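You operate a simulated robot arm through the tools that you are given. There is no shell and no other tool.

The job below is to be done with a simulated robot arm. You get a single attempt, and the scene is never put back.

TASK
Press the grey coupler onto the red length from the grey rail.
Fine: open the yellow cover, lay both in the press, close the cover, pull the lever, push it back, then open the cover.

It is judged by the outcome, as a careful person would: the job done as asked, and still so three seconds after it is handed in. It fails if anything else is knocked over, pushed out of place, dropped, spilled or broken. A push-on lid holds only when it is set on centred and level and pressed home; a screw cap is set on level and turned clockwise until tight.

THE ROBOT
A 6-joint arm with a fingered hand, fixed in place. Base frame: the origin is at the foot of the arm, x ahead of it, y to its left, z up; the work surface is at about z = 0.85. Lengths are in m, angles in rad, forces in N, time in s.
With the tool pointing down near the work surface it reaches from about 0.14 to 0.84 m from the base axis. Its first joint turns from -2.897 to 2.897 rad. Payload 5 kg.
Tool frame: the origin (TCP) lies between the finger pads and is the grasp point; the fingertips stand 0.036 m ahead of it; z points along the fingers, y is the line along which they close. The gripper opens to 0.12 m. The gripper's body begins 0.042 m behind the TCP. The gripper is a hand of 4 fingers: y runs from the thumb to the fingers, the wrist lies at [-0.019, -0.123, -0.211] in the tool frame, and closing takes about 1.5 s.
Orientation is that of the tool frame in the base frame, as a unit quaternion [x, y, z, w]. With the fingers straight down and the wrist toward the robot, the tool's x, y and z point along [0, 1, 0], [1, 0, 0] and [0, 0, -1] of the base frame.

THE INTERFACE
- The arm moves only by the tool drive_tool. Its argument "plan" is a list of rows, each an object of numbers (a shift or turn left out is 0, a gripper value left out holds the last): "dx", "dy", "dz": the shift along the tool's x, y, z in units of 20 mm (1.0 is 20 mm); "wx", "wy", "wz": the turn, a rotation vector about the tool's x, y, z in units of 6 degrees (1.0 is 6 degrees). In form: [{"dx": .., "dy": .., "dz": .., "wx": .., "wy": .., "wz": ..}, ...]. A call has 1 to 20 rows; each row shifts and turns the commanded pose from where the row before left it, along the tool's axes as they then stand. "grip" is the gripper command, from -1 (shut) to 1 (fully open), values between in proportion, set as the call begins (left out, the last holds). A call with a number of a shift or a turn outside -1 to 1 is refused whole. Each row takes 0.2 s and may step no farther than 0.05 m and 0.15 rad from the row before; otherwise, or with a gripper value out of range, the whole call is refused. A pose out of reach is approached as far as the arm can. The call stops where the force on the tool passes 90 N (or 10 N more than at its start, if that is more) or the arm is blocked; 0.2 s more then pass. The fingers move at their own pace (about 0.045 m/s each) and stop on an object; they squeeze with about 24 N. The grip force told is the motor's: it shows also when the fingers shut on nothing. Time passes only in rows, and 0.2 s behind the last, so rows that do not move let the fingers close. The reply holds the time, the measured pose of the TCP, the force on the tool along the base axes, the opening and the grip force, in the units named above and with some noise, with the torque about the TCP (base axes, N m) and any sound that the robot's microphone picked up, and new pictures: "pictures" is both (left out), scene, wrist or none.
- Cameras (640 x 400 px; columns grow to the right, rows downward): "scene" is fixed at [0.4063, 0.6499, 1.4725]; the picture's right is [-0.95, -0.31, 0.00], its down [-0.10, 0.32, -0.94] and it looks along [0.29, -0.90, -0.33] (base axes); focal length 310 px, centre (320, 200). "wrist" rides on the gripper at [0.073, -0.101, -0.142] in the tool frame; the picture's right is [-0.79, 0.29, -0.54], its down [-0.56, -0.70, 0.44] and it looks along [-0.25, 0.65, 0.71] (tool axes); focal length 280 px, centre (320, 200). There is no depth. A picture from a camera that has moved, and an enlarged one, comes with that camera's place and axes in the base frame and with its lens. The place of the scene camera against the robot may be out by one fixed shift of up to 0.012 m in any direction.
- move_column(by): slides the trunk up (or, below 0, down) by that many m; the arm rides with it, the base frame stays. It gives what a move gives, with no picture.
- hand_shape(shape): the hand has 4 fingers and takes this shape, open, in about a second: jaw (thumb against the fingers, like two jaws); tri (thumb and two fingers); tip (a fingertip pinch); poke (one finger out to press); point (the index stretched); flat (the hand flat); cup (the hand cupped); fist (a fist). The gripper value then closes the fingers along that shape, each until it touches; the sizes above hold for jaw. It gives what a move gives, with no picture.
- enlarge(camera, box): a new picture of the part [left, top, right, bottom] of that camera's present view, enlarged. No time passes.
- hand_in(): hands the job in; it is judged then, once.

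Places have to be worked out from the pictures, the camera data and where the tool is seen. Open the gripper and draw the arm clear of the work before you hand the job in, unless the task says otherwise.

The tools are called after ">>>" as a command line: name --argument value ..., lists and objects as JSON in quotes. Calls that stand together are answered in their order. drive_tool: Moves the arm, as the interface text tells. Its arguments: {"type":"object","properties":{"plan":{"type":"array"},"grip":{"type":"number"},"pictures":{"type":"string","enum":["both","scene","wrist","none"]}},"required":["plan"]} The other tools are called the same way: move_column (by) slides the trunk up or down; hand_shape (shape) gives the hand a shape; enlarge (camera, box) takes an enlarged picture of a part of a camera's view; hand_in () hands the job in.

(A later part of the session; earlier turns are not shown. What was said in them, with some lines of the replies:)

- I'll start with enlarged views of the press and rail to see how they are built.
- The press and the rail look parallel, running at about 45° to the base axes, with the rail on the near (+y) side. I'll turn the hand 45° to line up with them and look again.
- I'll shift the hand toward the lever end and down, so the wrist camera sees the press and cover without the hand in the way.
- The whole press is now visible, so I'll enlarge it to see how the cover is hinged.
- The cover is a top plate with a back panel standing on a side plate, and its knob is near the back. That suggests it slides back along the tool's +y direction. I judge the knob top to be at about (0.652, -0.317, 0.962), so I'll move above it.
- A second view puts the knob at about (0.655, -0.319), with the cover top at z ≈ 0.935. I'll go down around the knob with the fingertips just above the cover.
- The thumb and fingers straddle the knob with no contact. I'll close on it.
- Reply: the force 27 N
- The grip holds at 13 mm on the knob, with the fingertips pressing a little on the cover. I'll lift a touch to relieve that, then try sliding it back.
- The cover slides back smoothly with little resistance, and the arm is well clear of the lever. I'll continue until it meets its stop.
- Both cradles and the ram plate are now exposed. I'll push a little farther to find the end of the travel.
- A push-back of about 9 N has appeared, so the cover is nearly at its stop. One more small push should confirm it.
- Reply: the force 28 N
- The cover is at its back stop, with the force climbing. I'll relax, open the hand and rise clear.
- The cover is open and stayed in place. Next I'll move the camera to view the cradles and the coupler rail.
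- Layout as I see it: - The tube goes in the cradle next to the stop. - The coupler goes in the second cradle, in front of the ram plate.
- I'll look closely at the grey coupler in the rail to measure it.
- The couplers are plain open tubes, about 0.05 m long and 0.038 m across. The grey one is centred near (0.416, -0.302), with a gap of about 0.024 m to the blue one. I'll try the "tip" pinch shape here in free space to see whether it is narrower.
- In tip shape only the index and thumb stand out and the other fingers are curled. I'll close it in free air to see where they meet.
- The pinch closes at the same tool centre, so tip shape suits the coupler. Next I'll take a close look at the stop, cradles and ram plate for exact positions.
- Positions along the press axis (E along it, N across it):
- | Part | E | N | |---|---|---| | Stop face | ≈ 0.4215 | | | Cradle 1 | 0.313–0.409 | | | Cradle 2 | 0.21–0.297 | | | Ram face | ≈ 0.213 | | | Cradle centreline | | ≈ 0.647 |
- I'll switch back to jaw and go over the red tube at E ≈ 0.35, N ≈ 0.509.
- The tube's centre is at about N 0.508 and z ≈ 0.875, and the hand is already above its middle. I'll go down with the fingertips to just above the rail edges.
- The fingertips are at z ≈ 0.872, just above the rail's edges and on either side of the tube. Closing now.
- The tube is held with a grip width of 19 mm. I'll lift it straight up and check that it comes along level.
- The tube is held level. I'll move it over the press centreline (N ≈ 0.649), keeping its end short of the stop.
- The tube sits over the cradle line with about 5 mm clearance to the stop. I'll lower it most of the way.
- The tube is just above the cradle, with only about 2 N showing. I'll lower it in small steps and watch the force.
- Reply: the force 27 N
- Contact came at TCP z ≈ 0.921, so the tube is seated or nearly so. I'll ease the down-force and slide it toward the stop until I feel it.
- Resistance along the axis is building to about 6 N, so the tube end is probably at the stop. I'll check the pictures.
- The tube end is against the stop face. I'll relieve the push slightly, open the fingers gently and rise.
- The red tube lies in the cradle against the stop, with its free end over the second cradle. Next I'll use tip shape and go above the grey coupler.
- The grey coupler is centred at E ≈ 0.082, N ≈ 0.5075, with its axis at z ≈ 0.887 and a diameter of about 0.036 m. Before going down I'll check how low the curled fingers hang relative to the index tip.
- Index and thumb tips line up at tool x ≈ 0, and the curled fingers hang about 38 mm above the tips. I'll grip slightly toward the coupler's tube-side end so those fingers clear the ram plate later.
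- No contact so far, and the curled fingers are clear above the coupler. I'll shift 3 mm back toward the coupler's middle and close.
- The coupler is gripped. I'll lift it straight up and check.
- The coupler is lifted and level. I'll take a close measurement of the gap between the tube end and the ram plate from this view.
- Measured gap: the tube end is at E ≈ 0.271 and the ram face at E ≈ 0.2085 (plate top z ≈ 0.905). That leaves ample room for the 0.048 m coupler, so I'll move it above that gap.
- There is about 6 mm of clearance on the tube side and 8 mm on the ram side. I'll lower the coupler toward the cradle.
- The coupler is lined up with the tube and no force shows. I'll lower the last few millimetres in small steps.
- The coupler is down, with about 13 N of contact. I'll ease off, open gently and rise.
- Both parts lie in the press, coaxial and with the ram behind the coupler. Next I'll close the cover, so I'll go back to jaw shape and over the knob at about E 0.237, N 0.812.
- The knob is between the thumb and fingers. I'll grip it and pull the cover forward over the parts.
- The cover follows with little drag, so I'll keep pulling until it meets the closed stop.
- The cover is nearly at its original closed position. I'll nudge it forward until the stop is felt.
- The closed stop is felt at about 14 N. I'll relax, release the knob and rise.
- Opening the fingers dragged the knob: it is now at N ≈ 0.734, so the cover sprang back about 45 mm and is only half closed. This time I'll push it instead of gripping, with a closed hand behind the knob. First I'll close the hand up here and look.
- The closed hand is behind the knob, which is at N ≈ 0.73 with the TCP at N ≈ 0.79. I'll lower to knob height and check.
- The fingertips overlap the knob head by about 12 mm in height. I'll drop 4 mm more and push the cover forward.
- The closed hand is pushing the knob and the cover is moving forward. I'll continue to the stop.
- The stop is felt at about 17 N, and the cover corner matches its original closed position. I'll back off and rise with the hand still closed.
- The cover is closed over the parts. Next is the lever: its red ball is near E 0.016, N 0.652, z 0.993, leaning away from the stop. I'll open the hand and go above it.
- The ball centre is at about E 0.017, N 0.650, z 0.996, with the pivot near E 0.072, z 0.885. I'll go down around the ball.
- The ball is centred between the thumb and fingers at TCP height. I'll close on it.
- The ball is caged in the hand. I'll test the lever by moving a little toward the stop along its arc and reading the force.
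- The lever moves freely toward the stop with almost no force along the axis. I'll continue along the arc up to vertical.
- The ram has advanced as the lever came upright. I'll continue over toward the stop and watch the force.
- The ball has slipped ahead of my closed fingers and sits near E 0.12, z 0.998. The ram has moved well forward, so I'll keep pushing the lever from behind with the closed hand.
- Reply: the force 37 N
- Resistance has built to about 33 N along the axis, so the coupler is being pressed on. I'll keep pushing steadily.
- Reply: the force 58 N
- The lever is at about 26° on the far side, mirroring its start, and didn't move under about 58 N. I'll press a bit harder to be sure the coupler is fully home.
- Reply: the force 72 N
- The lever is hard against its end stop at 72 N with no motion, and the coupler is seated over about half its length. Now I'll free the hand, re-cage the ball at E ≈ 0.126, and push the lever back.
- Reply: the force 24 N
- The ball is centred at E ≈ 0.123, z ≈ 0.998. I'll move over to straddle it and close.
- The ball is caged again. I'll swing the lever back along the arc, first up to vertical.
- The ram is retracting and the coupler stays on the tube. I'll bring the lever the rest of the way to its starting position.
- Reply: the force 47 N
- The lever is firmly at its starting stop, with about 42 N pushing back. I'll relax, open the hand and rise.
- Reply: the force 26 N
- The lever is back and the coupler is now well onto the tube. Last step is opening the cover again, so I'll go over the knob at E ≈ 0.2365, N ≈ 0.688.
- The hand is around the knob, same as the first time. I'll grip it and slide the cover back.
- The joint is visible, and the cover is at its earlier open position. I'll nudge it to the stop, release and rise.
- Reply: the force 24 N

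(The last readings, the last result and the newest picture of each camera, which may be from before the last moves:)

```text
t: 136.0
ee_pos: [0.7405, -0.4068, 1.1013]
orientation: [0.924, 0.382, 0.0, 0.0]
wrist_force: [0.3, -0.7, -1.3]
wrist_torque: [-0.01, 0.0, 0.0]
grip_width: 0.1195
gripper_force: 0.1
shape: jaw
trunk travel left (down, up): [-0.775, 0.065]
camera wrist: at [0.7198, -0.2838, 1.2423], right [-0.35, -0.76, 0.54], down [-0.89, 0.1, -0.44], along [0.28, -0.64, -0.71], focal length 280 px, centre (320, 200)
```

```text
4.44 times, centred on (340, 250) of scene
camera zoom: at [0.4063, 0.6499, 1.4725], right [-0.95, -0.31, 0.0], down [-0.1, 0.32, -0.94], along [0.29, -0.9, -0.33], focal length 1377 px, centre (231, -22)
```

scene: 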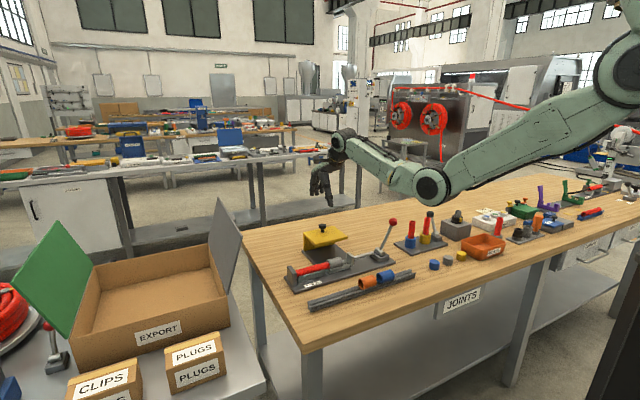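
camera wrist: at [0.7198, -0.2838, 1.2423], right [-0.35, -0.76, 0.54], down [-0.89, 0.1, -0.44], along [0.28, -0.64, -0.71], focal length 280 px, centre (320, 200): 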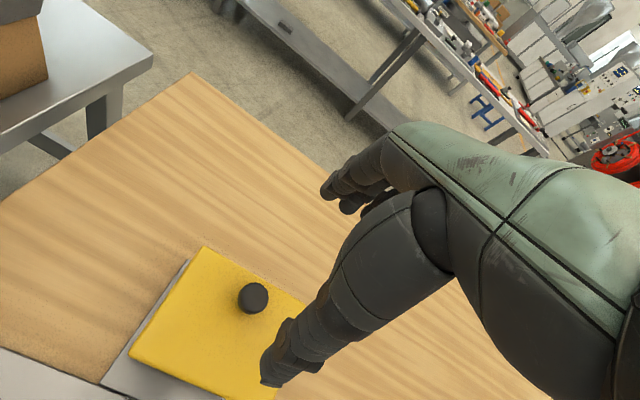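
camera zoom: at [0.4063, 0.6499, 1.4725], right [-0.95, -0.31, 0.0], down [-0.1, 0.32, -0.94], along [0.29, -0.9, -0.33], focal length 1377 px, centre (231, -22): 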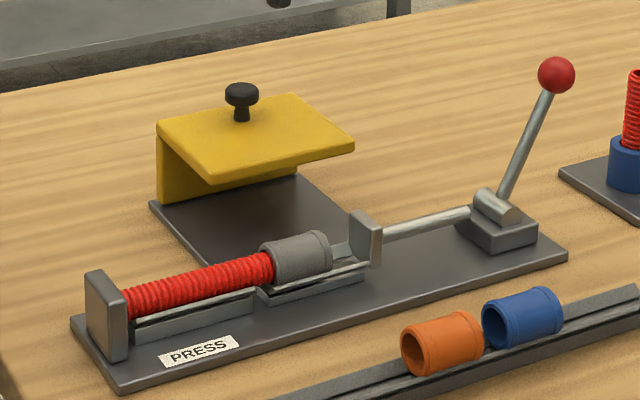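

The cover is open. I'll take a closer look at the joint to confirm how far the coupler is pressed on.

>>> drive_tool --plan '[{"dx": -0.3, "dy": -1}, {"dx": -0.3, "dy": -1}, {"dx": -0.3, "dy": -1}, {"dx": -0.3, "dy": -1}, {"dx": -0.3, "dy": -1}, {"dx": -0.3, "dy": -1}, {"dx": -0.3, "dy": -1}, {"dx": -0.3, "dy": -1}, {"dx": -0.3, "dy": -1}, {"dx": -0.3, "dy": -1}, {}]' --pictures "none"

>>> enlarge --camera "wrist" --box '[40, 120, 300, 340]'

>>> enlarge --camera "scene" --box '[310, 240, 380, 290]'

```text
t: 138.4
ee_pos: [0.5562, -0.3082, 1.1012]
orientation: [0.924, 0.383, -0.001, 0.001]
wrist_force: [-0.7, 0.2, 0.4]
wrist_torque: [0.0, 0.01, 0.01]
grip_width: 0.1197
gripper_force: 0.1
shape: jaw
trunk travel left (down, up): [-0.775, 0.065]
```

```text
1.82 times, centred on (170, 230) of wrist
camera zoom: at [0.5362, -0.1846, 1.2425], right [-0.35, -0.76, 0.54], down [-0.89, 0.1, -0.44], along [0.28, -0.64, -0.71], focal length 510 px, centre (593, 146)
```

zoom: 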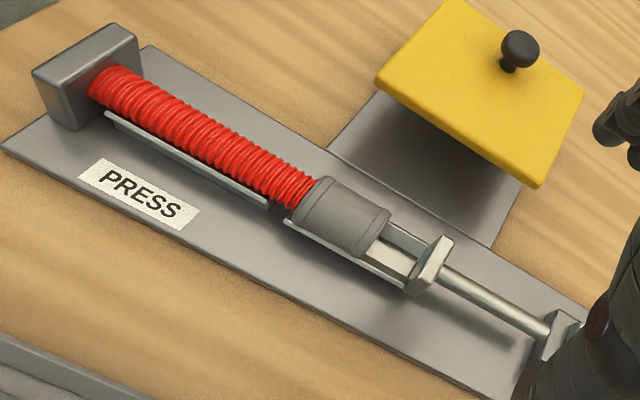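

```text
8.00 times, centred on (345, 265) of scene
camera zoom: at [0.4063, 0.6499, 1.4725], right [-0.95, -0.31, 0.0], down [-0.1, 0.32, -0.94], along [0.29, -0.9, -0.33], focal length 2479 px, centre (120, -320)
```

zoom: 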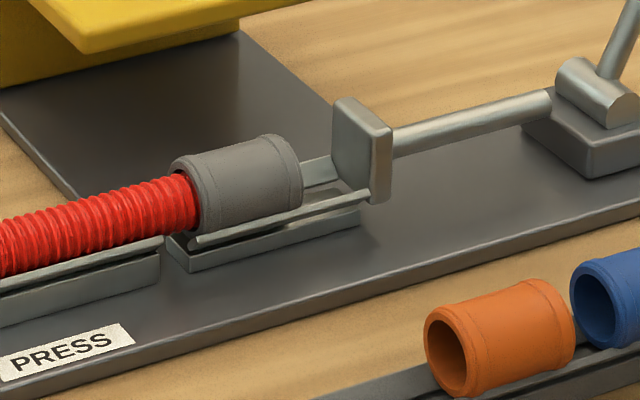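

The coupler is squarely on the tube end and coaxial, the ram is retracted, the cover is open, and the other couplers are untouched. I'll raise the arm clear with the hand open and hand in.

>>> drive_tool --plan '[{"dz": -1}, {"dz": -1}, {"dz": -1}, {"dz": -1}, {"dz": -1}, {"dz": -1}, {"dy": -0.8}, {"dy": -0.8}, {"dy": -0.8}, {}]' --pictures "scene"

```text
t: 140.6
ee_pos: [0.5273, -0.2769, 1.2138]
orientation: [0.924, 0.382, 0.001, 0.002]
wrist_force: [-0.5, -1.1, 0.4]
wrist_torque: [0.01, 0.0, -0.02]
grip_width: 0.1198
gripper_force: 0.0
shape: jaw
out of reach, approached as far as the arm can: row 9
trunk travel left (down, up): [-0.775, 0.065]
```

scene: 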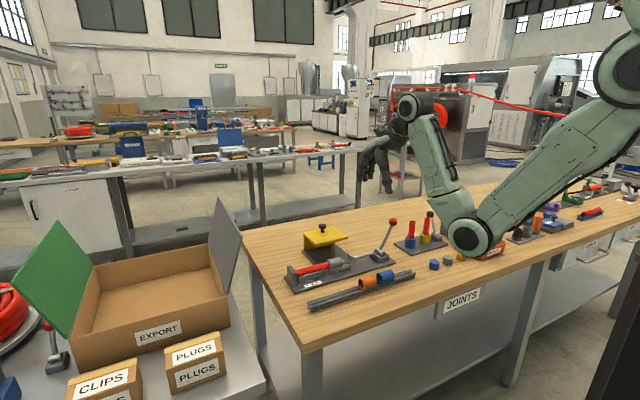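

The arm is clear and the hand open. The cover is open, the lever is back, and the coupler is pressed on the red length, so I'm handing in.

>>> hand_in

```text
The job is handed in.
```

I pressed the grey coupler onto the red length from the grey rail and handed the job in. The result of the judging wasn't shown to me.

- **Joint:** the coupler covers about 22 mm of the red length, a little under half its own length. The lever was hard against its end stop and did not move under about 72 N, so that is as far as the press goes.
- **Press:** the lever is back where it started, the ram is drawn back and the cover is open. The joined part is still lying in the press.
- **Surroundings:** the orange and blue couplers stayed in the rail, and nothing else looked disturbed in the last pictures. The arm is raised clear with the hand open.

When I first closed the cover, releasing the knob dragged it about 45 mm back open. I pushed it shut again, to its original closed position, before pulling the lever.
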